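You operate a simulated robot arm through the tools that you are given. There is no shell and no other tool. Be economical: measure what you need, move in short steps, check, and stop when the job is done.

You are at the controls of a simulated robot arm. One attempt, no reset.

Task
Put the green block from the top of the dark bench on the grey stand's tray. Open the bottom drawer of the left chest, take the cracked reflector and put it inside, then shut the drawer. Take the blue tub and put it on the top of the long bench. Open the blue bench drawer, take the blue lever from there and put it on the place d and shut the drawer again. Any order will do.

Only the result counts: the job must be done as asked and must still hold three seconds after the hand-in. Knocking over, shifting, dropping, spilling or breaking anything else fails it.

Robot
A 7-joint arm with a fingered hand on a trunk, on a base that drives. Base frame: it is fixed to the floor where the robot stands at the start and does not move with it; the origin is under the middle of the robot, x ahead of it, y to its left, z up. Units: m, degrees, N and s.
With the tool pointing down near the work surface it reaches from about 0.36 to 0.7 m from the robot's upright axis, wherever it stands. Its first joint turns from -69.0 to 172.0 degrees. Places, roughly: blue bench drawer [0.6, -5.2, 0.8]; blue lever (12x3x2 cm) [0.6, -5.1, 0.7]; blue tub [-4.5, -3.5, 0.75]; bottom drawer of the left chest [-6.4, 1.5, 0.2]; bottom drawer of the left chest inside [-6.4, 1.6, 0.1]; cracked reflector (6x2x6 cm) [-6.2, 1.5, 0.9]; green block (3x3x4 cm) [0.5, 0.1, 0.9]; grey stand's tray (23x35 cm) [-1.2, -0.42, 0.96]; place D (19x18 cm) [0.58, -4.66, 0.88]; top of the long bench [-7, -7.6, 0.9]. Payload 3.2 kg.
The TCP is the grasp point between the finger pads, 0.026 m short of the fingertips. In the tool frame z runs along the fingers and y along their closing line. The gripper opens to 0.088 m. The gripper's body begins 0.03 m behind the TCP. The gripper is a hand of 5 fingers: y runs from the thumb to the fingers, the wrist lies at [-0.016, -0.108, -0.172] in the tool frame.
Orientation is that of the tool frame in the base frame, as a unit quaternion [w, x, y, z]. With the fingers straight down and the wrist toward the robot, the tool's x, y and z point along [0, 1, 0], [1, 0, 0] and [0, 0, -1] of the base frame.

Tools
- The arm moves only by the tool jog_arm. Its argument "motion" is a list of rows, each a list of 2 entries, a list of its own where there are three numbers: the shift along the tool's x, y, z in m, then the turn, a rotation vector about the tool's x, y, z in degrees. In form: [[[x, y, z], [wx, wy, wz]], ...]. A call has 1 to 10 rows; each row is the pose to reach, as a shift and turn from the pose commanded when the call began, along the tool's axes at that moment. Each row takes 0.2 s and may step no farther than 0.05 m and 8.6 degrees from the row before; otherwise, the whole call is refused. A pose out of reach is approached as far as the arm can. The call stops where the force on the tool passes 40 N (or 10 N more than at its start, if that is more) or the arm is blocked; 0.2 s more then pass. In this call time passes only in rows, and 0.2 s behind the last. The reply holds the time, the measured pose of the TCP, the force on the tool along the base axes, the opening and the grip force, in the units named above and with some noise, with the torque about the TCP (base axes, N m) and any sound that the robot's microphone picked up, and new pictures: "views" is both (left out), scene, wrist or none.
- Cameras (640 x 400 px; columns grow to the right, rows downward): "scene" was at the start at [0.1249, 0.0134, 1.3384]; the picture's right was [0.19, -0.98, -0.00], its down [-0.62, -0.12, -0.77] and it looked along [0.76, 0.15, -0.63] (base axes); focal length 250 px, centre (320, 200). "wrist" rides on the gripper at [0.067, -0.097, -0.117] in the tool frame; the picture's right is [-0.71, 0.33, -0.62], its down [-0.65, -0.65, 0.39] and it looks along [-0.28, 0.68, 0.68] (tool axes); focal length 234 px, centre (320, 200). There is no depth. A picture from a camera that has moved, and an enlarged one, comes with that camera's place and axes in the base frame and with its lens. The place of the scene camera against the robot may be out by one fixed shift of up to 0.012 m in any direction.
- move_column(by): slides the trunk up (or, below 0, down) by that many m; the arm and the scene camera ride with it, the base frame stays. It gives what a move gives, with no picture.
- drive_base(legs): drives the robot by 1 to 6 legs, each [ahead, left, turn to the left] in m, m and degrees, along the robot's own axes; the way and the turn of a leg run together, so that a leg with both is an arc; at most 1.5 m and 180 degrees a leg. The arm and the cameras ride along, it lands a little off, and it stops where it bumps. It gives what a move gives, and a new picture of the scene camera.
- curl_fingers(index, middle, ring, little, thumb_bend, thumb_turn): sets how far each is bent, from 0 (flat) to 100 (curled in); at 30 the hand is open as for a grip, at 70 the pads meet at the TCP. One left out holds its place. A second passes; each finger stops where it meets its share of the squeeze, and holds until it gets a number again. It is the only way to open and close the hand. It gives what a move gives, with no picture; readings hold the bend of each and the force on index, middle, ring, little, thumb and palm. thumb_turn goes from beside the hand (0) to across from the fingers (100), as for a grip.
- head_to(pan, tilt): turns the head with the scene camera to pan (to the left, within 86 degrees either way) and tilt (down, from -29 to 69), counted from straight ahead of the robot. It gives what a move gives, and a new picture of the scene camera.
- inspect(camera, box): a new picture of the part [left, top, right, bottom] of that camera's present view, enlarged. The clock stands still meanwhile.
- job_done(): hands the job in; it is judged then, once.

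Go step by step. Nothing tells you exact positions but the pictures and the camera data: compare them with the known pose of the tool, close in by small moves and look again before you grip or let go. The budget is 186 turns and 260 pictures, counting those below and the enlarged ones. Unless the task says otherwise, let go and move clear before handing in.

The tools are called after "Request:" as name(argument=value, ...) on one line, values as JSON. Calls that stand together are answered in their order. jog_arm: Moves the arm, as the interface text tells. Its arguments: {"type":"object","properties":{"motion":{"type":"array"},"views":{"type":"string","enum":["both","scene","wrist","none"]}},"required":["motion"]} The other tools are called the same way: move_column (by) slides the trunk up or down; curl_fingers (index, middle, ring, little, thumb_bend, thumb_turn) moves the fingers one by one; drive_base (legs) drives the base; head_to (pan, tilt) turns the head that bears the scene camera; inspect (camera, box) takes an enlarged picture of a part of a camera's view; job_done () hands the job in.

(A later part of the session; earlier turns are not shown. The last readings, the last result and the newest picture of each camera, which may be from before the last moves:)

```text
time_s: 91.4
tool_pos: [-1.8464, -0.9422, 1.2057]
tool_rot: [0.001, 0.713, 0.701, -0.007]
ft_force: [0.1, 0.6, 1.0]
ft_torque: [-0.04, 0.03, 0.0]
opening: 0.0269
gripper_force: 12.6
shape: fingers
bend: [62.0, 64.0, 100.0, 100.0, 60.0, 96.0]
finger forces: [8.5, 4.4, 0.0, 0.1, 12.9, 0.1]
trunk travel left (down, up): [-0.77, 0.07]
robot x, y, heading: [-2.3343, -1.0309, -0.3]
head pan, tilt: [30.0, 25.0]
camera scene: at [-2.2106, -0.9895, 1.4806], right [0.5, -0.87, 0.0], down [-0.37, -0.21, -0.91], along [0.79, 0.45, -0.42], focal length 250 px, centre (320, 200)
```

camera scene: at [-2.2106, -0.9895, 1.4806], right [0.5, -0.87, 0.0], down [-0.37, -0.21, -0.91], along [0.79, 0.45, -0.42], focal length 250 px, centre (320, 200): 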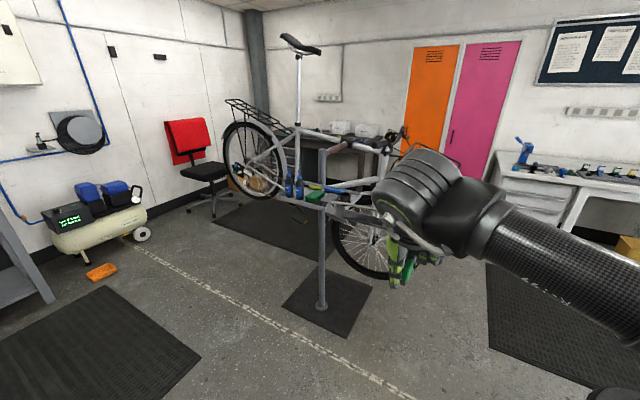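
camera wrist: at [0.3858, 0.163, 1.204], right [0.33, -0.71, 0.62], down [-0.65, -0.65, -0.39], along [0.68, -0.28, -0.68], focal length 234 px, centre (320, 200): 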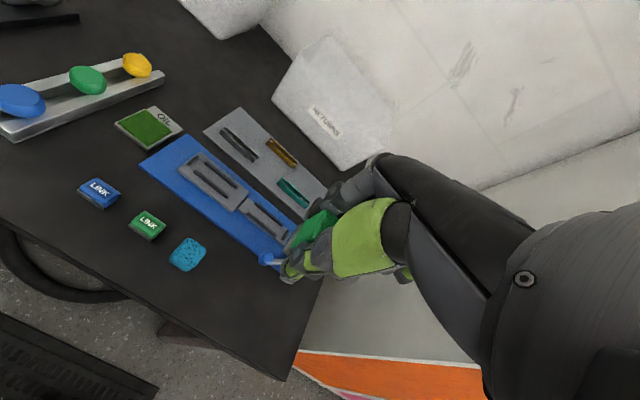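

The tray is visible near the grey post. I'll zoom in on it and also check the block in the hand.

Request:
inspect(camera="scene", box=[250, 130, 410, 230])

Request:
inspect(camera="wrist", box=[250, 160, 410, 290])

```text
4.00 times, centred on (330, 180) of scene
camera zoom: at [-2.2106, -0.9895, 1.4806], right [0.5, -0.87, 0.0], down [-0.37, -0.21, -0.91], along [0.79, 0.45, -0.42], focal length 999 px, centre (280, 280)
```

zoom: 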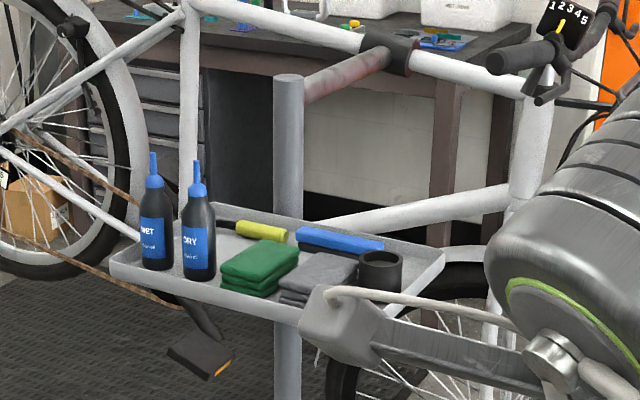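

```text
3.08 times, centred on (330, 225) of wrist
camera zoom: at [-1.9427, -0.8733, 1.323], right [0.32, -0.71, 0.63], down [-0.67, -0.64, -0.38], along [0.67, -0.3, -0.68], focal length 720 px, centre (289, 123)
```

zoom: 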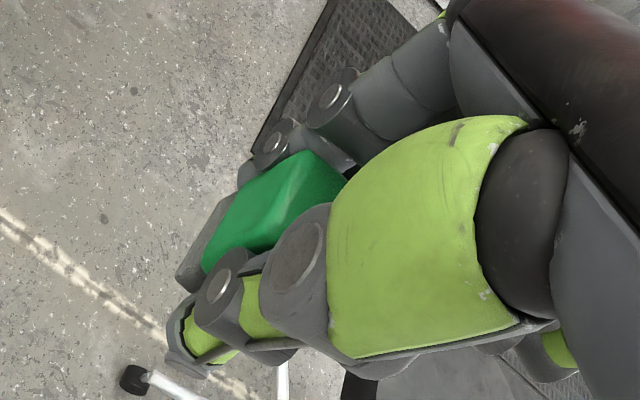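

I now have the tray contents: two bottles at the +y end, the cloths, a mug, and a screwdriver along the far edge. The free patch is about (-1.19, -0.28). I'll come in from the south-west at heading 60 so the wrist comes over from the -y side.

Request:
drive_base(legs=[[0, 0, 60], [0.6, -0.5, 0]])

Request:
head_to(pan=-15, tilt=42)

```text
time_s: 98.3
tool_pos: [-1.4441, -0.2788, 1.2072]
tool_rot: [0.004, 0.255, 0.967, -0.005]
ft_force: [-0.6, -0.8, -0.7]
ft_torque: [-0.03, -0.02, -0.01]
opening: 0.0266
gripper_force: 12.7
shape: fingers
bend: [62.0, 64.0, 100.0, 100.0, 61.0, 96.0]
finger forces: [8.4, 4.3, 0.0, 0.0, 12.5, 0.0]
trunk travel left (down, up): [-0.77, 0.07]
robot x, y, heading: [-1.6, -0.7495, 61.3]
head pan, tilt: [30.0, 25.0]
camera scene: at [-1.5841, -0.6138, 1.4806], right [1.0, 0.02, 0.0], down [0.01, -0.42, -0.91], along [-0.02, 0.91, -0.42], focal length 250 px, centre (320, 200)
```

scene: 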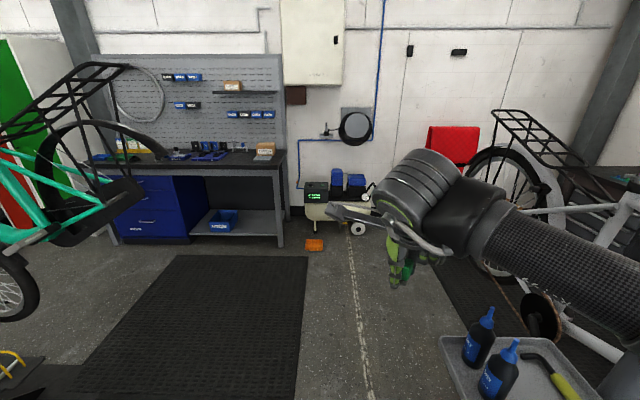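

```text
time_s: 99.5
tool_pos: [-1.4458, -0.2789, 1.2064]
tool_rot: [0.004, 0.254, 0.967, -0.005]
ft_force: [0.9, 0.4, -0.6]
ft_torque: [0.01, -0.02, 0.0]
opening: 0.0265
gripper_force: 12.1
shape: fingers
bend: [62.0, 64.0, 100.0, 100.0, 61.0, 96.0]
finger forces: [8.5, 4.3, 0.1, 0.0, 12.5, 0.1]
trunk travel left (down, up): [-0.77, 0.07]
robot x, y, heading: [-1.5986, -0.7472, 61.4]
head pan, tilt: [-15.0, 42.0]
camera scene: at [-1.5242, -0.6452, 1.4544], right [0.72, -0.69, 0.0], down [-0.46, -0.48, -0.74], along [0.51, 0.54, -0.67], focal length 250 px, centre (320, 200)
```

scene: 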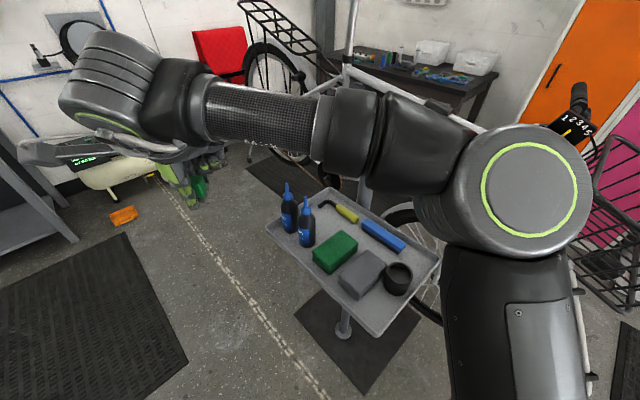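

I have a good overhead view of the tray. I'll zoom in to compute exact positions.

Request:
inspect(camera="scene", box=[260, 175, 450, 345])

```text
2.35 times, centred on (355, 260) of scene
camera zoom: at [-1.5242, -0.6452, 1.4544], right [0.72, -0.69, 0.0], down [-0.46, -0.48, -0.74], along [0.51, 0.54, -0.67], focal length 588 px, centre (238, 59)
```

zoom: 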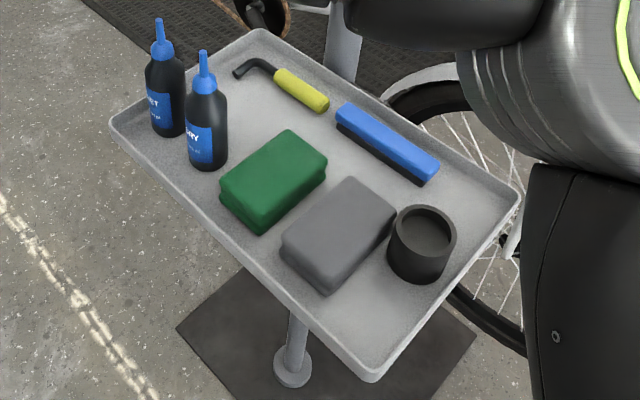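

The best free spot is about (-1.195, -0.315), between the bottles, the green cloth and the yellow handle. I'll raise the trunk a little, turn the tool to yaw 90, then move over the spot.

Request:
move_column(by=0.04)

Request:
jog_arm(motion=[[[0, 0, 0], [0, 0, -7.4]], [[0, 0, 0], [0, 0, -14.8]], [[0, 0, 0], [0, 0, -22.2]], [[0, 0, 0], [0, 0, -29.4]]], views="none")

Request:
jog_arm(motion=[[[-0.04, -0.006, 0], [0, 0, 0]], [[-0.085, -0.013, 0], [0, 0, 0]], [[-0.13, -0.02, 0], [0, 0, 0]], [[-0.175, -0.026, 0], [0, 0, 0]], [[-0.22, -0.032, 0], [0, 0, 0]], [[-0.25, -0.037, 0], [0, 0, 0]]])

```text
time_s: 100.3
tool_pos: [-1.4441, -0.2771, 1.246]
tool_rot: [0.005, 0.255, 0.967, -0.005]
ft_force: [0.4, 1.1, -0.6]
ft_torque: [0.02, -0.02, 0.02]
opening: 0.0268
gripper_force: 12.3
shape: fingers
bend: [62.0, 64.0, 100.0, 100.0, 61.0, 96.0]
finger forces: [8.4, 4.3, 0.0, 0.0, 12.5, 0.0]
trunk travel left (down, up): [-0.81, 0.03]
robot x, y, heading: [-1.5979, -0.7461, 61.1]
head pan, tilt: [-15.0, 42.0]
```

```text
time_s: 101.3
tool_pos: [-1.4448, -0.2781, 1.247]
tool_rot: [0.003, -0.001, 1.0, -0.005]
ft_force: [0.9, 0.3, -0.8]
ft_torque: [-0.02, -0.05, -0.01]
opening: 0.0267
gripper_force: 12.8
shape: fingers
bend: [62.0, 64.0, 100.0, 100.0, 61.0, 96.0]
finger forces: [8.4, 4.2, 0.1, 0.1, 12.5, 0.0]
trunk travel left (down, up): [-0.81, 0.03]
robot x, y, heading: [-1.5973, -0.748, 61.5]
head pan, tilt: [-15.0, 42.0]
```

```text
time_s: 102.7
tool_pos: [-1.2363, -0.3107, 1.2499]
tool_rot: [0.003, 0.001, 1.0, -0.005]
ft_force: [-0.9, 0.1, -0.5]
ft_torque: [0.01, 0.01, -0.01]
opening: 0.0263
gripper_force: 12.9
shape: fingers
bend: [62.0, 64.0, 100.0, 100.0, 61.0, 96.0]
finger forces: [8.3, 4.2, 0.1, 0.0, 12.4, 0.0]
out of reach, approached as far as the arm can: row 5, 6
trunk travel left (down, up): [-0.81, 0.03]
robot x, y, heading: [-1.5975, -0.7487, 61.1]
head pan, tilt: [-15.0, 42.0]
camera scene: at [-1.5254, -0.6455, 1.4945], right [0.72, -0.69, 0.0], down [-0.46, -0.48, -0.74], along [0.51, 0.54, -0.67], focal length 250 px, centre (320, 200)
camera wrist: at [-1.3042, -0.4058, 1.3667], right [0.7, 0.34, 0.63], down [0.65, -0.66, -0.38], along [0.29, 0.67, -0.68], focal length 234 px, centre (320, 200)
```

scene: 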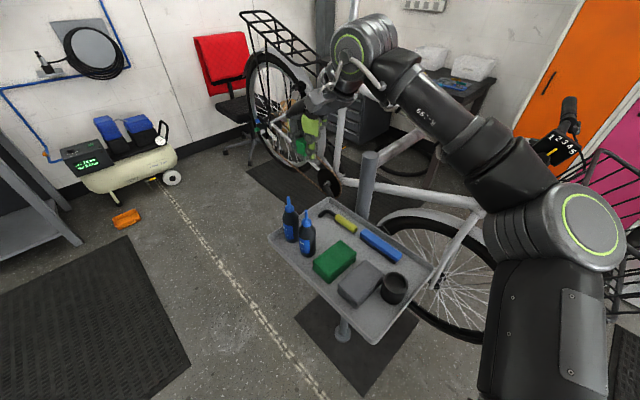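
wrist: 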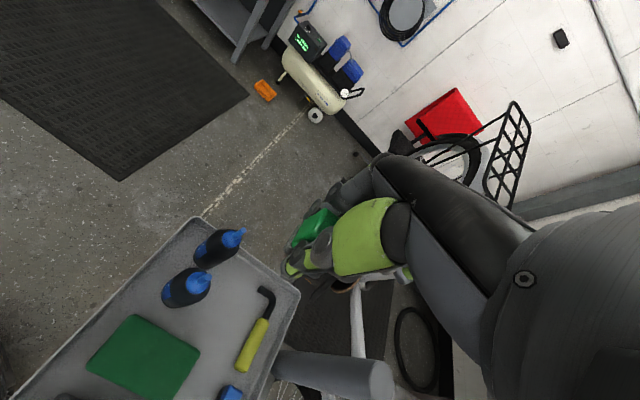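

The target is slightly out of reach at this height. The arm reaches further when lower, so I'll descend about 4 cm, still above the bottles, while moving over.

Request:
jog_arm(motion=[[[0, 0, 0.02], [0, 0, 0]], [[0, 0, 0.04], [0, 0, 0]], [[-0.02, -0.002, 0.045], [0, 0, 0]], [[-0.041, -0.004, 0.05], [0, 0, 0]]])

```text
time_s: 103.7
tool_pos: [-1.2259, -0.3101, 1.207]
tool_rot: [0.004, 0.001, 1.0, -0.005]
ft_force: [-0.1, -0.1, -0.5]
ft_torque: [-0.04, -0.01, -0.01]
opening: 0.0266
gripper_force: 12.7
shape: fingers
bend: [62.0, 64.0, 100.0, 100.0, 61.0, 96.0]
finger forces: [8.3, 4.3, 0.1, 0.1, 12.4, 0.0]
out of reach, approached as far as the arm can: row 3, 4
trunk travel left (down, up): [-0.81, 0.03]
robot x, y, heading: [-1.5976, -0.7457, 61.1]
head pan, tilt: [-15.0, 42.0]
camera scene: at [-1.5245, -0.6453, 1.4944], right [0.72, -0.69, 0.0], down [-0.46, -0.48, -0.74], along [0.51, 0.54, -0.67], focal length 250 px, centre (320, 200)
camera wrist: at [-1.294, -0.408, 1.3232], right [0.7, 0.34, 0.63], down [0.65, -0.66, -0.38], along [0.28, 0.67, -0.68], focal length 234 px, centre (320, 200)
```

scene: 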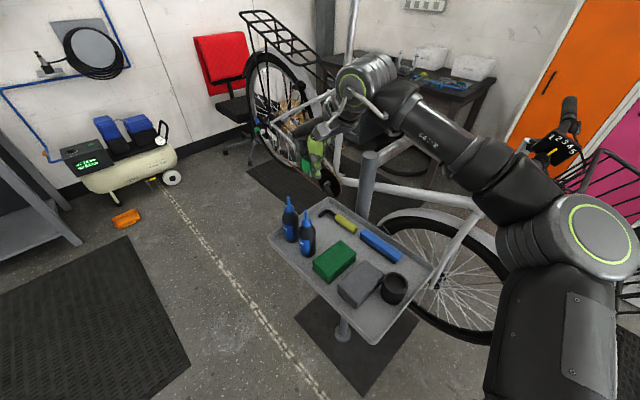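
wrist: 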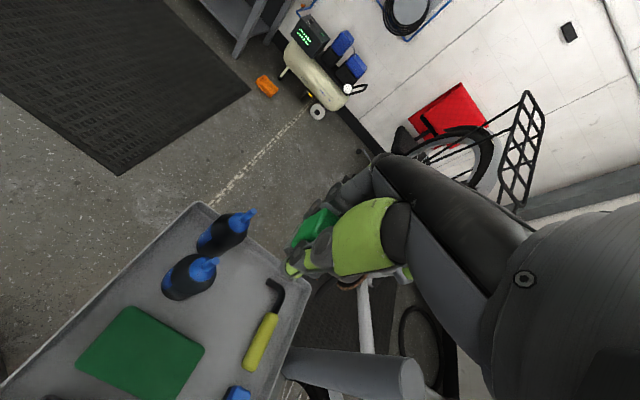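

The limit seems to come from the first joint, since the target lies to the robot's right. I'll pull the hand back, turn the robot 30° right, and reach again with the target on its left.

Request:
jog_arm(motion=[[[0.04, 0.0, -0.02], [0, 0, 0]], [[0.08, 0.01, -0.04], [0, 0, 0]], [[0.125, 0.015, -0.04], [0, 0, 0]], [[0.17, 0.02, -0.04], [0, 0, 0]], [[0.21, 0.03, -0.04], [0, 0, 0]]], views="none")

Request:
drive_base(legs=[[0, 0, -30]])

```text
time_s: 104.9
tool_pos: [-1.4414, -0.2797, 1.2447]
tool_rot: [0.004, 0.0, 1.0, -0.006]
ft_force: [0.5, 0.5, 0.1]
ft_torque: [0.02, -0.01, 0.02]
opening: 0.0262
gripper_force: 12.3
shape: fingers
bend: [62.0, 64.0, 100.0, 100.0, 61.0, 96.0]
finger forces: [8.2, 4.3, 0.0, 0.1, 12.3, 0.0]
trunk travel left (down, up): [-0.81, 0.03]
robot x, y, heading: [-1.5979, -0.7469, 61.4]
head pan, tilt: [-15.0, 42.0]
```

```text
time_s: 106.8
tool_pos: [-1.2255, -0.423, 1.2443]
tool_rot: [0.001, 0.261, 0.965, -0.006]
ft_force: [0.2, 0.5, 0.5]
ft_torque: [0.0, -0.02, -0.05]
opening: 0.0263
gripper_force: 12.6
shape: fingers
bend: [62.0, 65.0, 100.0, 100.0, 61.0, 96.0]
finger forces: [8.1, 4.3, 0.0, 0.0, 12.2, 0.1]
trunk travel left (down, up): [-0.81, 0.03]
robot x, y, heading: [-1.5959, -0.7485, 31.0]
head pan, tilt: [-15.0, 42.0]
camera scene: at [-1.4828, -0.7006, 1.4944], right [0.28, -0.96, 0.0], down [-0.64, -0.19, -0.74], along [0.71, 0.21, -0.67], focal length 250 px, centre (320, 200)
```

scene: 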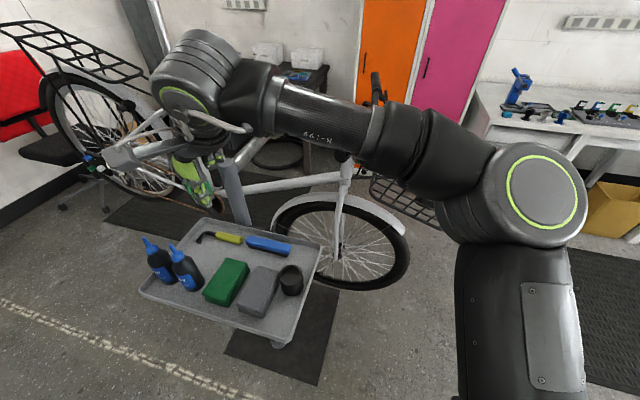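

The elbow is clear now. I'll rotate the tool to yaw 90 and move to the target above the tray.

Request:
jog_arm(motion=[[[0.007, 0.027, 0], [0, 0, -7.6]], [[0.014, 0.054, 0], [0, 0, -15.2]], [[0.021, 0.082, 0], [0, 0, -22.8]], [[0.028, 0.109, 0], [0, 0, -30.3]]])

```text
time_s: 107.8
tool_pos: [-1.2064, -0.3599, 1.2435]
tool_rot: [0.002, 0.108, 0.994, -0.007]
ft_force: [-0.8, -0.5, -0.6]
ft_torque: [0.02, 0.0, -0.02]
opening: 0.0259
gripper_force: 11.8
shape: fingers
bend: [62.0, 65.0, 100.0, 100.0, 61.0, 96.0]
finger forces: [8.1, 4.3, 0.1, 0.0, 12.2, 0.1]
out of reach, approached as far as the arm can: row 3, 4
trunk travel left (down, up): [-0.81, 0.03]
robot x, y, heading: [-1.5949, -0.7447, 31.2]
head pan, tilt: [-15.0, 42.0]
camera scene: at [-1.4827, -0.7008, 1.4944], right [0.28, -0.96, 0.0], down [-0.64, -0.19, -0.74], along [0.71, 0.21, -0.67], focal length 250 px, centre (320, 200)
camera wrist: at [-1.293, -0.4397, 1.3599], right [0.76, 0.18, 0.62], down [0.49, -0.78, -0.38], along [0.42, 0.6, -0.69], focal length 234 px, centre (320, 200)
```

scene: 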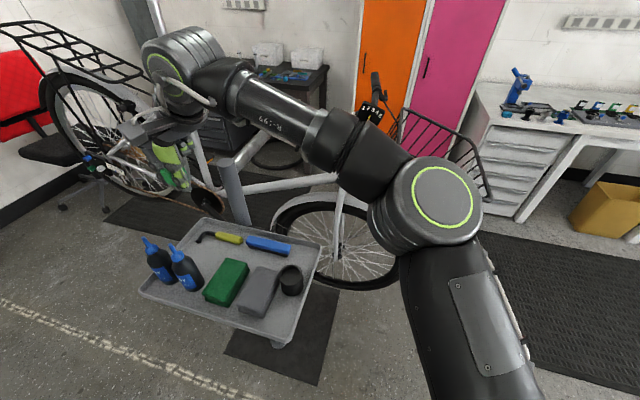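
wrist: 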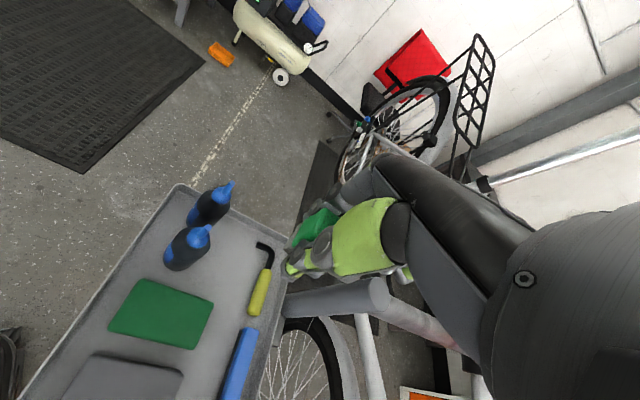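

I'm at yaw 78°, which is good enough. I'll nudge the base about 5 cm toward the target to bring the hand over the spot.

Request:
drive_base(legs=[[0.036, 0.04, 0]])

Request:
inspect(camera="wrist", box=[100, 150, 420, 400])

```text
time_s: 108.7
tool_pos: [-1.1979, -0.3093, 1.2421]
tool_rot: [0.001, 0.109, 0.994, -0.005]
ft_force: [-0.4, 0.2, -0.1]
ft_torque: [-0.01, 0.04, -0.01]
opening: 0.0261
gripper_force: 12.5
shape: fingers
bend: [62.0, 65.0, 100.0, 100.0, 61.0, 96.0]
finger forces: [8.1, 4.3, 0.0, 0.0, 12.2, 0.0]
trunk travel left (down, up): [-0.81, 0.03]
robot x, y, heading: [-1.5872, -0.6984, 31.2]
head pan, tilt: [-15.0, 42.0]
camera scene: at [-1.4731, -0.6507, 1.4945], right [0.28, -0.96, 0.0], down [-0.64, -0.19, -0.74], along [0.71, 0.21, -0.67], focal length 250 px, centre (320, 200)
```

scene: 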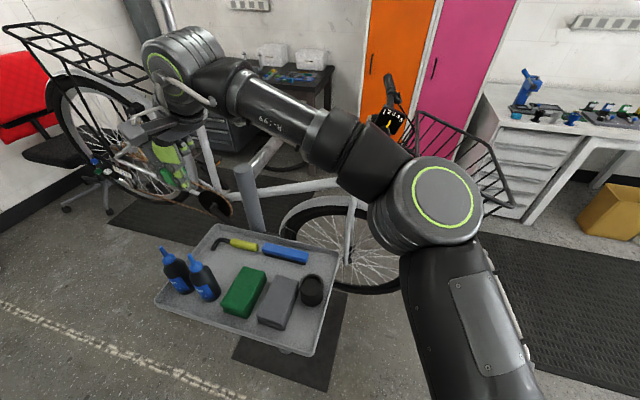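

```text
1.60 times, centred on (260, 275) of wrist
camera zoom: at [-1.2835, -0.3896, 1.3607], right [0.76, 0.18, 0.62], down [0.49, -0.78, -0.38], along [0.42, 0.6, -0.68], focal length 375 px, centre (416, 80)
```

zoom: 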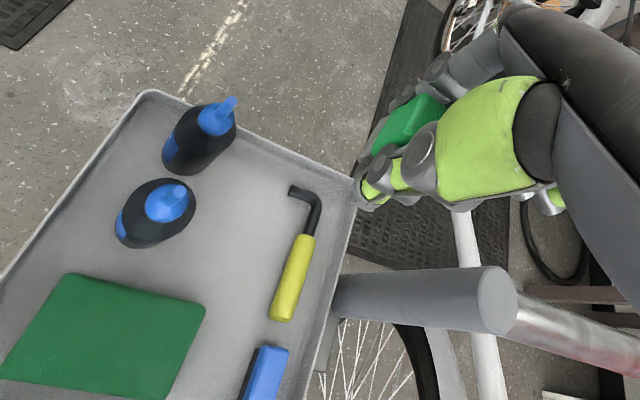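

The wrist view confirms the free spot at about (-1.192, -0.318). I'll descend to z≈1.10 and check the clearance.

Request:
jog_arm(motion=[[[-0.004, -0.004, 0.03], [0, 0, 0]], [[-0.008, -0.0075, 0.06], [0, 0, 0]], [[-0.008, -0.0075, 0.1], [0, 0, 0]], [[-0.008, -0.0075, 0.14], [0, 0, 0]]], views="none")

Request:
inspect(camera="wrist", box=[100, 100, 420, 350])

Request:
inspect(camera="scene", box=[120, 100, 360, 290])

```text
time_s: 109.7
tool_pos: [-1.1898, -0.3178, 1.1016]
tool_rot: [0.0, 0.109, 0.994, -0.006]
ft_force: [-0.5, -0.3, -0.5]
ft_torque: [-0.02, -0.01, 0.01]
opening: 0.0258
gripper_force: 12.1
shape: fingers
bend: [62.0, 65.0, 100.0, 100.0, 61.0, 96.0]
finger forces: [8.0, 4.4, 0.1, 0.0, 12.1, 0.0]
trunk travel left (down, up): [-0.81, 0.03]
robot x, y, heading: [-1.5831, -0.6964, 30.9]
head pan, tilt: [-15.0, 42.0]
```

```text
1.60 times, centred on (260, 225) of wrist
camera zoom: at [-1.2762, -0.3982, 1.2196], right [0.76, 0.18, 0.62], down [0.49, -0.78, -0.38], along [0.42, 0.6, -0.68], focal length 375 px, centre (416, 160)
```

zoom: 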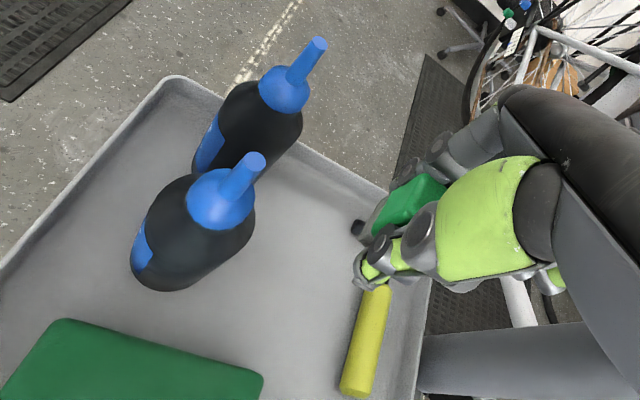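

```text
2.11 times, centred on (240, 195) of scene
camera zoom: at [-1.4719, -0.6492, 1.4943], right [0.28, -0.96, 0.0], down [-0.64, -0.19, -0.74], along [0.71, 0.21, -0.67], focal length 526 px, centre (488, 210)
```

zoom: 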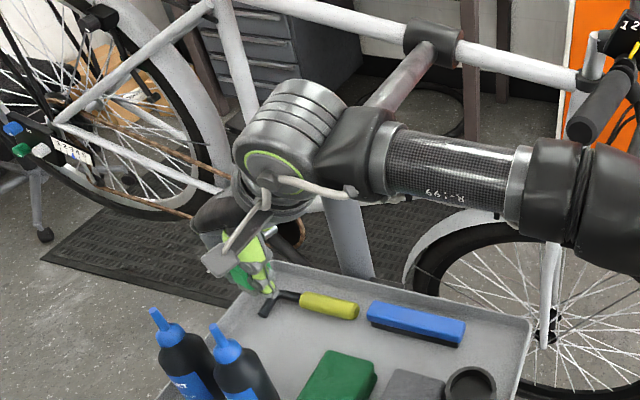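

Clear of the bottles. I'll descend further in small steps, watching the force.

Request:
jog_arm(motion=[[[0, 0, 0.03], [0, 0, 0]], [[0, 0, 0.06], [0, 0, 0]], [[0, 0, 0.075], [0, 0, 0]]], views="wrist")

Request:
inspect(camera="wrist", box=[200, 130, 400, 280])

Request:
inspect(camera="scene", box=[120, 130, 360, 290])

```text
time_s: 110.5
tool_pos: [-1.1894, -0.3201, 1.0277]
tool_rot: [0.001, 0.109, 0.994, -0.005]
ft_force: [-0.9, 0.2, 0.0]
ft_torque: [-0.03, 0.0, -0.02]
opening: 0.0257
gripper_force: 11.8
shape: fingers
bend: [62.0, 65.0, 100.0, 100.0, 61.0, 96.0]
finger forces: [8.0, 4.4, 0.0, 0.0, 12.1, 0.1]
trunk travel left (down, up): [-0.81, 0.03]
robot x, y, heading: [-1.5852, -0.6967, 31.3]
head pan, tilt: [-15.0, 42.0]
camera wrist: at [-1.2764, -0.4008, 1.1455], right [0.76, 0.18, 0.62], down [0.49, -0.78, -0.38], along [0.42, 0.6, -0.68], focal length 234 px, centre (320, 200)
```

wrist: 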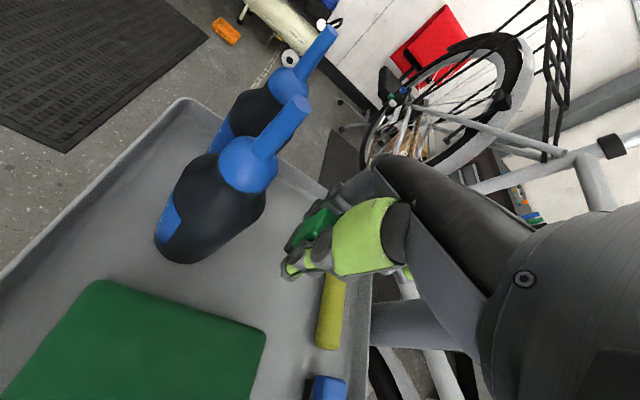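

```text
2.67 times, centred on (300, 205) of wrist
camera zoom: at [-1.2764, -0.4008, 1.1455], right [0.76, 0.18, 0.62], down [0.49, -0.78, -0.38], along [0.42, 0.6, -0.68], focal length 624 px, centre (373, 187)
```

zoom: 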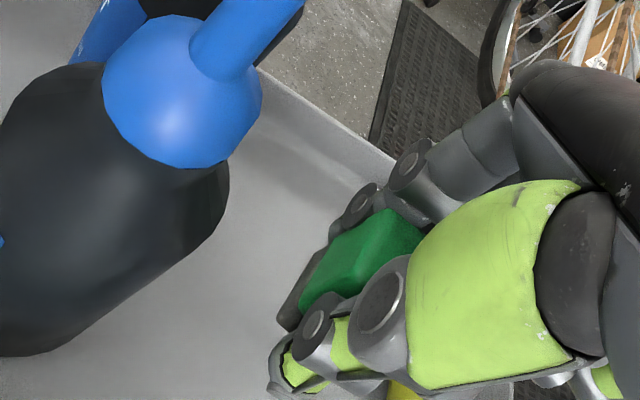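

```text
2.50 times, centred on (240, 210) of scene
camera zoom: at [-1.4727, -0.6488, 1.4944], right [0.28, -0.96, 0.0], down [-0.64, -0.19, -0.74], along [0.71, 0.21, -0.67], focal length 624 px, centre (520, 175)
```

zoom: 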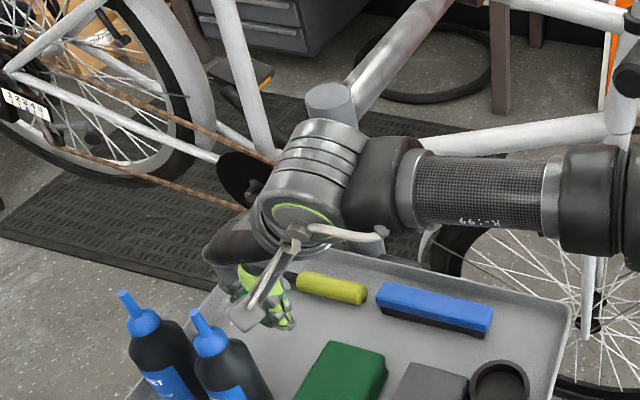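

The crowbar tip is close under the middle finger, so I'll shift the block about 12 mm away from it and then step down.

Request:
jog_arm(motion=[[[0.0098, -0.0114, 0], [0, 0, 0]], [[0.0098, -0.0114, 0.006], [0, 0, 0]], [[0.0098, -0.0114, 0.011], [0, 0, 0]]], views="none")

Request:
jog_arm(motion=[[[0, 0, 0.004], [0, 0, 0]]], views="none")

Request:
inspect(camera="wrist", box=[200, 130, 400, 280])

```text
time_s: 111.3
tool_pos: [-1.2029, -0.3288, 1.0182]
tool_rot: [0.002, 0.109, 0.994, -0.006]
ft_force: [0.6, -0.1, 0.6]
ft_torque: [0.01, 0.02, -0.01]
opening: 0.0259
gripper_force: 12.1
shape: fingers
bend: [62.0, 65.0, 100.0, 100.0, 61.0, 96.0]
finger forces: [8.1, 4.2, 0.1, 0.1, 12.1, 0.0]
trunk travel left (down, up): [-0.81, 0.03]
robot x, y, heading: [-1.59, -0.698, 31.0]
head pan, tilt: [-15.0, 42.0]
```

```text
time_s: 111.7
tool_pos: [-1.2016, -0.3298, 1.0126]
tool_rot: [0.001, 0.108, 0.994, -0.006]
ft_force: [0.4, -0.1, 0.1]
ft_torque: [-0.02, -0.04, -0.02]
opening: 0.0259
gripper_force: 12.2
shape: fingers
bend: [62.0, 65.0, 100.0, 100.0, 61.0, 96.0]
finger forces: [8.0, 4.4, 0.1, 0.0, 12.1, 0.1]
trunk travel left (down, up): [-0.81, 0.03]
robot x, y, heading: [-1.5877, -0.6936, 31.1]
head pan, tilt: [-15.0, 42.0]
```

```text
2.67 times, centred on (300, 205) of wrist
camera zoom: at [-1.2885, -0.409, 1.1306], right [0.76, 0.18, 0.62], down [0.49, -0.78, -0.38], along [0.42, 0.59, -0.69], focal length 624 px, centre (373, 187)
```

zoom: 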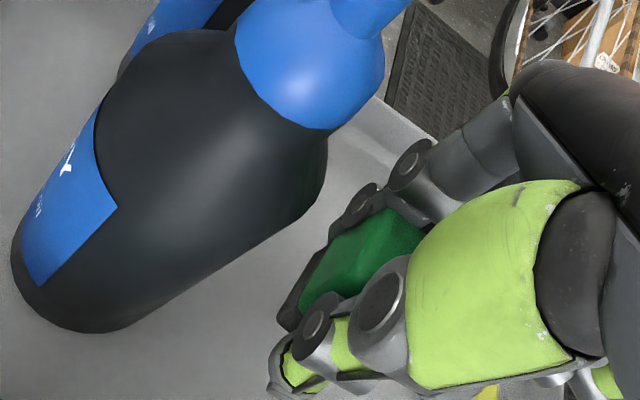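

Still no contact. I'll continue down in 4 mm steps.

Request:
jog_arm(motion=[[[0, 0, 0.004], [0, 0, 0]]], views="none")

Request:
jog_arm(motion=[[[0, 0, 0.003], [0, 0, 0]]], views="none")

Request:
inspect(camera="scene", box=[120, 180, 320, 310])

```text
time_s: 112.1
tool_pos: [-1.2019, -0.3295, 1.0096]
tool_rot: [0.001, 0.109, 0.994, -0.006]
ft_force: [-0.6, 0.1, 0.6]
ft_torque: [-0.01, -0.01, -0.02]
opening: 0.0257
gripper_force: 12.3
shape: fingers
bend: [62.0, 65.0, 100.0, 100.0, 61.0, 96.0]
finger forces: [8.0, 4.3, 0.1, 0.0, 12.0, 0.0]
trunk travel left (down, up): [-0.81, 0.03]
robot x, y, heading: [-1.5855, -0.6985, 31.3]
head pan, tilt: [-15.0, 42.0]
```

```text
time_s: 112.5
tool_pos: [-1.203, -0.3289, 1.0064]
tool_rot: [0.001, 0.108, 0.994, -0.007]
ft_force: [-0.2, 0.0, -0.4]
ft_torque: [-0.03, 0.01, 0.02]
opening: 0.026
gripper_force: 12.3
shape: fingers
bend: [62.0, 65.0, 100.0, 100.0, 61.0, 96.0]
finger forces: [8.0, 4.3, 0.1, 0.1, 12.1, 0.0]
trunk travel left (down, up): [-0.81, 0.03]
robot x, y, heading: [-1.5872, -0.6972, 31.3]
head pan, tilt: [-15.0, 42.0]
```

```text
3.08 times, centred on (220, 245) of scene
camera zoom: at [-1.4727, -0.6488, 1.4944], right [0.28, -0.96, 0.0], down [-0.64, -0.19, -0.74], along [0.71, 0.21, -0.67], focal length 768 px, centre (628, 62)
```

zoom: 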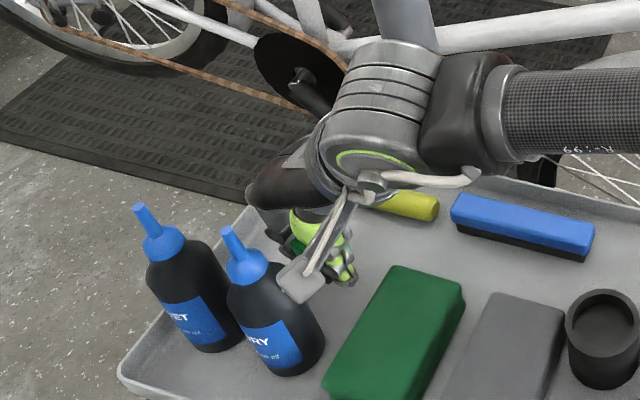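

Still no contact at 1.006. Continuing.

Request:
jog_arm(motion=[[[0, 0, 0.004], [0, 0, 0]]], views="none")

Request:
jog_arm(motion=[[[0, 0, 0.004], [0, 0, 0]]], views="none")

Request:
inspect(camera="wrist", box=[230, 160, 380, 260])

```text
time_s: 112.9
tool_pos: [-1.2034, -0.3302, 1.0026]
tool_rot: [0.0, 0.108, 0.994, -0.007]
ft_force: [0.0, 0.6, -0.1]
ft_torque: [0.0, 0.0, 0.01]
opening: 0.0259
gripper_force: 12.3
shape: fingers
bend: [62.0, 65.0, 100.0, 100.0, 61.0, 96.0]
finger forces: [8.1, 4.2, 0.0, 0.0, 12.1, 0.0]
trunk travel left (down, up): [-0.81, 0.03]
robot x, y, heading: [-1.5858, -0.6962, 31.1]
head pan, tilt: [-15.0, 42.0]
```

```text
time_s: 113.3
tool_pos: [-1.2029, -0.3288, 0.9982]
tool_rot: [0.001, 0.109, 0.994, -0.006]
ft_force: [0.7, -0.5, -0.6]
ft_torque: [0.01, 0.03, 0.0]
opening: 0.026
gripper_force: 12.1
shape: fingers
bend: [62.0, 65.0, 100.0, 100.0, 61.0, 96.0]
finger forces: [8.0, 4.3, 0.0, 0.1, 12.2, 0.0]
trunk travel left (down, up): [-0.81, 0.03]
robot x, y, heading: [-1.5861, -0.6981, 30.9]
head pan, tilt: [-15.0, 42.0]
```

```text
4.00 times, centred on (305, 210) of wrist
camera zoom: at [-1.2888, -0.4086, 1.1158], right [0.76, 0.18, 0.62], down [0.49, -0.78, -0.38], along [0.42, 0.6, -0.69], focal length 937 px, centre (380, 160)
```

zoom: 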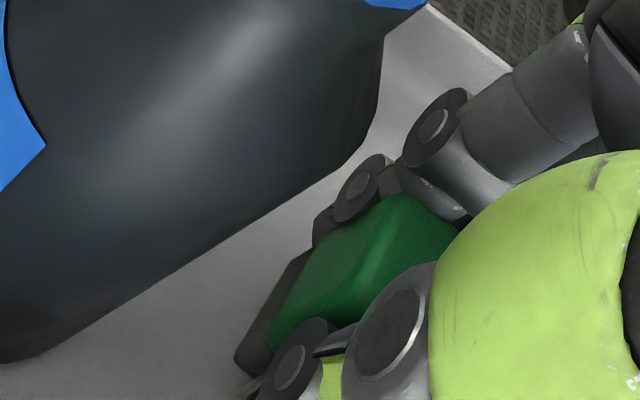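

Block bottom is about level with the fingertips, so contact should be near TCP≈0.985. I'll keep stepping down.

Request:
jog_arm(motion=[[[0, 0, 0.003], [0, 0, 0]], [[0, 0, 0.006], [0, 0, 0]]], views="none")

Request:
jog_arm(motion=[[[0, 0, 0.003], [0, 0, 0]]], views="none")

Request:
jog_arm(motion=[[[0, 0, 0.003], [0, 0, 0]]], views="none")

```text
time_s: 113.9
tool_pos: [-1.2023, -0.3294, 0.9929]
tool_rot: [0.001, 0.108, 0.994, -0.006]
ft_force: [0.6, 0.7, 0.0]
ft_torque: [-0.01, -0.01, 0.01]
opening: 0.026
gripper_force: 12.7
shape: fingers
bend: [62.0, 65.0, 100.0, 100.0, 61.0, 96.0]
finger forces: [8.1, 4.4, 0.1, 0.0, 12.1, 0.1]
trunk travel left (down, up): [-0.81, 0.03]
robot x, y, heading: [-1.5877, -0.6962, 31.2]
head pan, tilt: [-15.0, 42.0]
```

```text
time_s: 114.3
tool_pos: [-1.2022, -0.3279, 0.9892]
tool_rot: [0.002, 0.109, 0.994, -0.006]
ft_force: [-0.6, -0.9, -1.1]
ft_torque: [-0.03, 0.0, 0.01]
opening: 0.0257
gripper_force: 11.9
shape: fingers
bend: [62.0, 65.0, 100.0, 100.0, 61.0, 96.0]
finger forces: [8.0, 4.2, 0.1, 0.1, 12.1, 0.0]
trunk travel left (down, up): [-0.81, 0.03]
robot x, y, heading: [-1.5877, -0.6975, 31.0]
head pan, tilt: [-15.0, 42.0]
```

```text
time_s: 114.7
tool_pos: [-1.2032, -0.3279, 0.9865]
tool_rot: [0.001, 0.109, 0.994, -0.006]
ft_force: [0.0, 0.3, -0.5]
ft_torque: [-0.01, -0.02, 0.0]
opening: 0.0258
gripper_force: 12.0
shape: fingers
bend: [62.0, 65.0, 100.0, 100.0, 61.0, 96.0]
finger forces: [7.9, 4.2, 0.0, 0.0, 12.2, 0.0]
trunk travel left (down, up): [-0.81, 0.03]
robot x, y, heading: [-1.5869, -0.6934, 30.9]
head pan, tilt: [-15.0, 42.0]
```

Request:
jog_arm(motion=[[[0, 0, 0.003], [0, 0, 0]]], views="none")

Request:
jog_arm(motion=[[[0, 0, 0.003], [0, 0, 0]]], views="none")

Request:
jog_arm(motion=[[[0, 0, 0.003], [0, 0, 0]]], views="wrist")

Request:
inspect(camera="scene", box=[140, 180, 300, 310])

```text
time_s: 115.1
tool_pos: [-1.202, -0.3281, 0.9858]
tool_rot: [0.001, 0.109, 0.994, -0.005]
ft_force: [0.7, 0.7, 4.6]
ft_torque: [0.09, -0.06, -0.01]
opening: 0.0257
gripper_force: 14.2
shape: fingers
bend: [62.0, 64.0, 100.0, 100.0, 61.0, 96.0]
finger forces: [7.9, 7.8, 0.0, 0.0, 12.6, 0.0]
trunk travel left (down, up): [-0.81, 0.03]
robot x, y, heading: [-1.5861, -0.6959, 31.5]
head pan, tilt: [-15.0, 42.0]
```

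```text
time_s: 115.5
tool_pos: [-1.2033, -0.329, 0.985]
tool_rot: [0.003, 0.109, 0.994, -0.001]
ft_force: [2.0, 1.4, 17.1]
ft_torque: [0.29, -0.25, 0.02]
opening: 0.0258
gripper_force: 20.1
shape: fingers
bend: [63.0, 64.0, 100.0, 100.0, 61.0, 96.0]
finger forces: [8.1, 17.7, 0.0, 0.0, 13.9, 0.1]
trunk travel left (down, up): [-0.81, 0.03]
robot x, y, heading: [-1.5845, -0.6954, 31.0]
head pan, tilt: [-15.0, 42.0]
```

```text
time_s: 115.9
tool_pos: [-1.2032, -0.3292, 0.9832]
tool_rot: [0.003, 0.109, 0.994, 0.002]
ft_force: [5.2, 4.3, 30.6]
ft_torque: [0.52, -0.45, 0.05]
opening: 0.0258
gripper_force: 25.2
shape: fingers
bend: [63.0, 63.0, 100.0, 100.0, 61.0, 96.0]
finger forces: [8.6, 28.5, 0.0, 0.1, 14.0, 0.1]
trunk travel left (down, up): [-0.81, 0.03]
robot x, y, heading: [-1.583, -0.6968, 31.1]
head pan, tilt: [-15.0, 42.0]
camera wrist: at [-1.2902, -0.41, 1.0995], right [0.76, 0.17, 0.63], down [0.49, -0.78, -0.39], along [0.42, 0.6, -0.67], focal length 234 px, centre (320, 200)
```

wrist: 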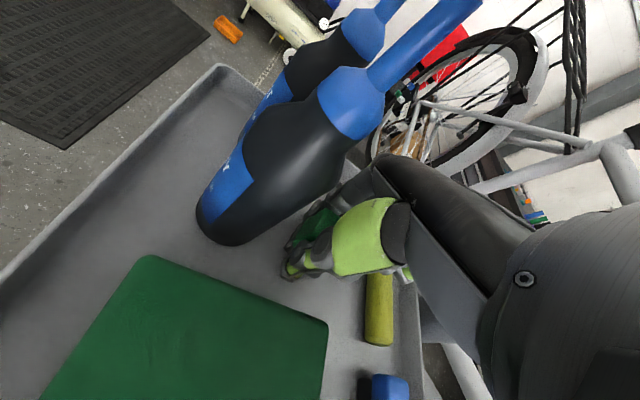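

```text
3.08 times, centred on (220, 245) of scene
camera zoom: at [-1.4757, -0.6518, 1.4951], right [0.28, -0.96, 0.0], down [-0.64, -0.18, -0.74], along [0.72, 0.21, -0.67], focal length 768 px, centre (628, 62)
```

zoom: 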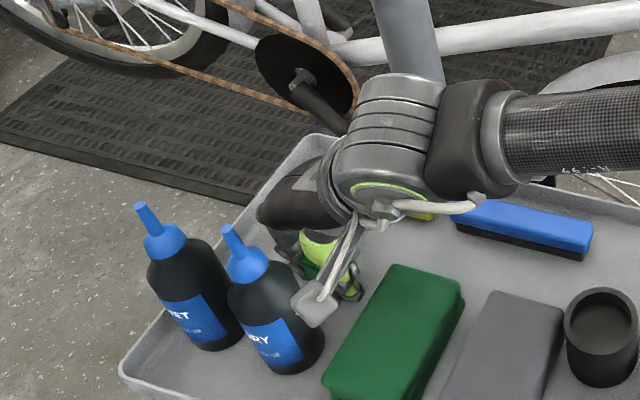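

The middle finger is touching the tray floor, so the block is within a millimetre or two of it. I'll ease up 4 mm and open gently.

Request:
jog_arm(motion=[[[0, 0, -0.004], [0, 0, 0]]], views="none")

Request:
curl_fingers(index=54, middle=54, thumb_bend=54)

Request:
curl_fingers(index=48, middle=48, thumb_bend=48)

Request:
inspect(camera="wrist", box=[200, 130, 400, 280])

```text
time_s: 116.3
tool_pos: [-1.2047, -0.3291, 0.9847]
tool_rot: [0.001, 0.107, 0.994, -0.002]
ft_force: [5.5, 6.8, 23.2]
ft_torque: [0.54, -0.4, 0.05]
opening: 0.0256
gripper_force: 22.8
shape: fingers
bend: [62.0, 63.0, 100.0, 100.0, 61.0, 96.0]
finger forces: [9.8, 23.9, 0.1, 0.0, 12.1, 0.0]
trunk travel left (down, up): [-0.81, 0.03]
robot x, y, heading: [-1.586, -0.6953, 31.3]
head pan, tilt: [-15.0, 42.0]
```

```text
time_s: 117.3
tool_pos: [-1.2042, -0.3316, 0.9828]
tool_rot: [0.002, 0.108, 0.994, -0.003]
ft_force: [1.5, -0.2, 21.4]
ft_torque: [0.08, -0.26, -0.08]
opening: 0.035
gripper_force: 11.0
shape: fingers
bend: [54.0, 57.0, 100.0, 100.0, 55.0, 97.0]
finger forces: [0.0, 16.8, 0.1, 0.0, 4.7, 0.0]
trunk travel left (down, up): [-0.81, 0.03]
robot x, y, heading: [-1.586, -0.694, 31.3]
head pan, tilt: [-15.0, 42.0]
```

```text
time_s: 118.3
tool_pos: [-1.2049, -0.3301, 0.9842]
tool_rot: [0.001, 0.108, 0.994, -0.003]
ft_force: [-0.5, 0.0, 21.8]
ft_torque: [-0.14, -0.05, -0.09]
opening: 0.0424
gripper_force: 10.6
shape: fingers
bend: [48.0, 55.0, 100.0, 100.0, 52.0, 97.0]
finger forces: [0.0, 11.4, 0.0, 0.0, 10.0, 0.1]
trunk travel left (down, up): [-0.81, 0.03]
robot x, y, heading: [-1.5851, -0.7005, 31.1]
head pan, tilt: [-15.0, 42.0]
```

```text
2.67 times, centred on (300, 205) of wrist
camera zoom: at [-1.2912, -0.4113, 1.1003], right [0.76, 0.18, 0.62], down [0.49, -0.78, -0.38], along [0.42, 0.6, -0.68], focal length 624 px, centre (373, 187)
```

zoom: 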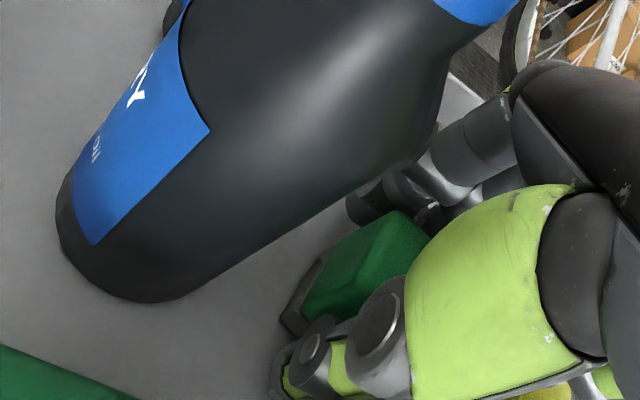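

Block is released; middle and thumb are still touching the tray floor. I'll rise in small steps and check that the block stays put.

Request:
jog_arm(motion=[[[0, 0, -0.005], [0, 0, 0]], [[0, 0, -0.012], [0, 0, 0]]], views="none")

Request:
inspect(camera="wrist", box=[200, 130, 400, 280])

```text
time_s: 118.9
tool_pos: [-1.2029, -0.3301, 0.992]
tool_rot: [0.001, 0.108, 0.994, -0.009]
ft_force: [1.0, -0.5, -0.2]
ft_torque: [0.02, 0.02, -0.05]
opening: 0.0497
gripper_force: 0.1
shape: fingers
bend: [48.0, 48.0, 100.0, 100.0, 48.0, 97.0]
finger forces: [0.0, 0.1, 0.0, 0.0, 0.1, 0.0]
trunk travel left (down, up): [-0.81, 0.03]
robot x, y, heading: [-1.5871, -0.6964, 31.1]
head pan, tilt: [-15.0, 42.0]
```

```text
2.67 times, centred on (300, 205) of wrist
camera zoom: at [-1.2885, -0.4097, 1.1087], right [0.76, 0.18, 0.62], down [0.49, -0.79, -0.38], along [0.42, 0.59, -0.69], focal length 624 px, centre (373, 187)
```

zoom: 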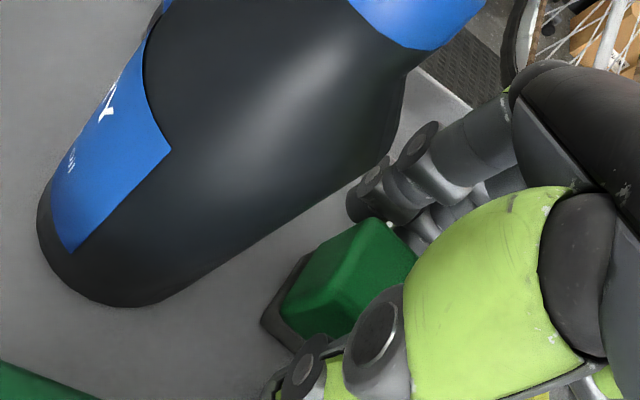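

The block stands free on the tray and the fingers are open. I'll rise straight up to clear everything and look back.

Request:
jog_arm(motion=[[[0, 0, -0.02], [0, 0, 0]], [[0, 0, -0.05], [0, 0, 0]], [[0, 0, -0.09], [0, 0, 0]], [[0, 0, -0.13], [0, 0, 0]], [[0, 0, -0.17], [0, 0, 0]], [[0, 0, -0.21], [0, 0, 0]], [[0, 0, -0.24], [0, 0, 0]]], views="wrist")

Request:
inspect(camera="scene", box=[140, 160, 340, 310])

```text
time_s: 120.5
tool_pos: [-1.2005, -0.3249, 1.2332]
tool_rot: [0.001, 0.109, 0.994, -0.006]
ft_force: [-0.1, -0.4, 0.0]
ft_torque: [-0.01, -0.03, 0.02]
opening: 0.0496
gripper_force: 0.0
shape: fingers
bend: [48.0, 48.0, 100.0, 100.0, 48.0, 97.0]
finger forces: [0.1, 0.0, 0.1, 0.0, 0.0, 0.0]
trunk travel left (down, up): [-0.81, 0.03]
robot x, y, heading: [-1.588, -0.6987, 31.1]
head pan, tilt: [-15.0, 42.0]
camera wrist: at [-1.2867, -0.4053, 1.3508], right [0.76, 0.18, 0.62], down [0.49, -0.78, -0.38], along [0.42, 0.6, -0.69], focal length 234 px, centre (320, 200)
```

wrist: 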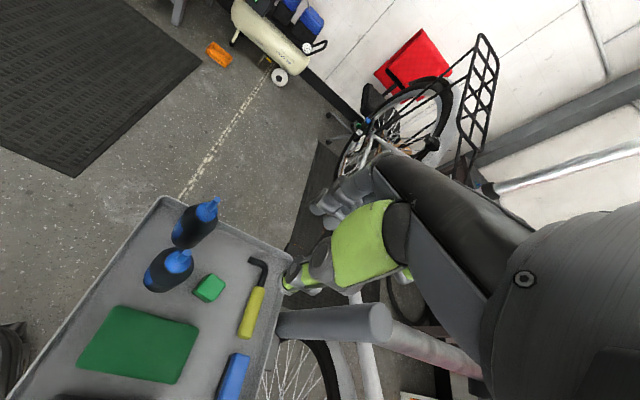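

```text
2.67 times, centred on (240, 235) of scene
camera zoom: at [-1.4733, -0.6488, 1.4944], right [0.28, -0.96, 0.0], down [-0.64, -0.19, -0.74], along [0.71, 0.21, -0.67], focal length 666 px, centre (533, 107)
```

zoom: 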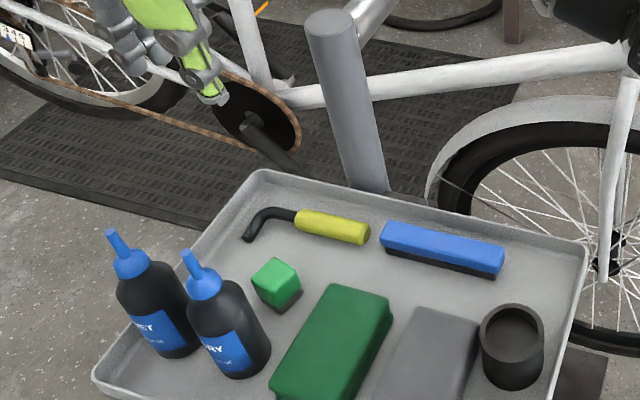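

The green block is upright on the tray with everything else in place. Next is the chest; I'll back off, turn to face west and look at the route.

Request:
drive_base(legs=[[-0.6, 0, 0], [0, 0, 149]])

Request:
head_to(pan=-10, tilt=12)

```text
time_s: 130.2
tool_pos: [-2.61, -1.1685, 1.2329]
tool_rot: [-0.006, 0.945, -0.328, 0.0]
ft_force: [-0.6, -0.3, 0.4]
ft_torque: [0.01, 0.0, 0.0]
opening: 0.0495
gripper_force: 0.0
shape: fingers
bend: [48.0, 48.0, 100.0, 100.0, 48.0, 97.0]
finger forces: [0.1, 0.1, 0.0, 0.1, 0.0, 0.0]
trunk travel left (down, up): [-0.81, 0.03]
robot x, y, heading: [-2.1, -1.002, -174.3]
head pan, tilt: [-15.0, 42.0]
camera scene: at [-2.2419, -0.9982, 1.4944], right [0.17, 0.99, 0.0], down [0.66, -0.11, -0.74], along [-0.73, 0.12, -0.67], focal length 250 px, centre (320, 200)
```

scene: 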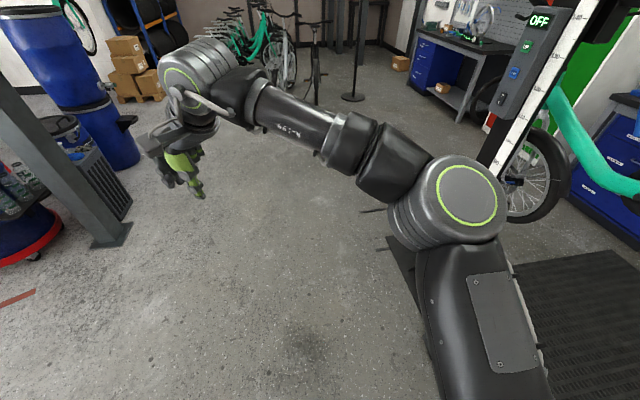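

```text
time_s: 131.2
tool_pos: [-2.6097, -1.1698, 1.233]
tool_rot: [-0.006, 0.945, -0.328, 0.0]
ft_force: [0.3, 0.5, 0.2]
ft_torque: [0.0, 0.0, 0.01]
opening: 0.0498
gripper_force: 0.1
shape: fingers
bend: [48.0, 48.0, 100.0, 100.0, 48.0, 97.0]
finger forces: [0.0, 0.0, 0.0, 0.1, 0.1, 0.0]
trunk travel left (down, up): [-0.81, 0.03]
robot x, y, heading: [-2.1017, -1.0056, -174.6]
head pan, tilt: [-10.0, 12.0]
camera scene: at [-2.2524, -1.0046, 1.5417], right [0.08, 1.0, 0.0], down [0.21, -0.02, -0.98], along [-0.97, 0.08, -0.21], focal length 250 px, centre (320, 200)
```

scene: 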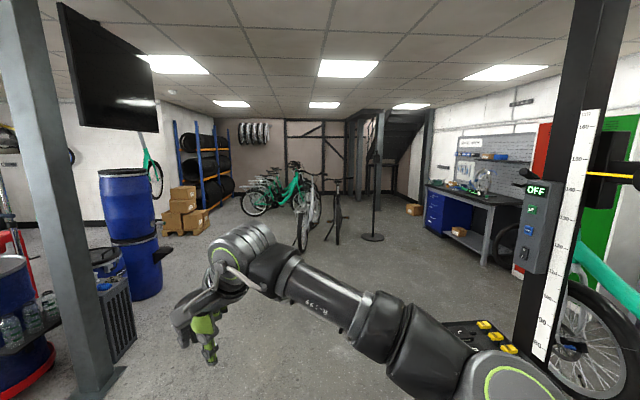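

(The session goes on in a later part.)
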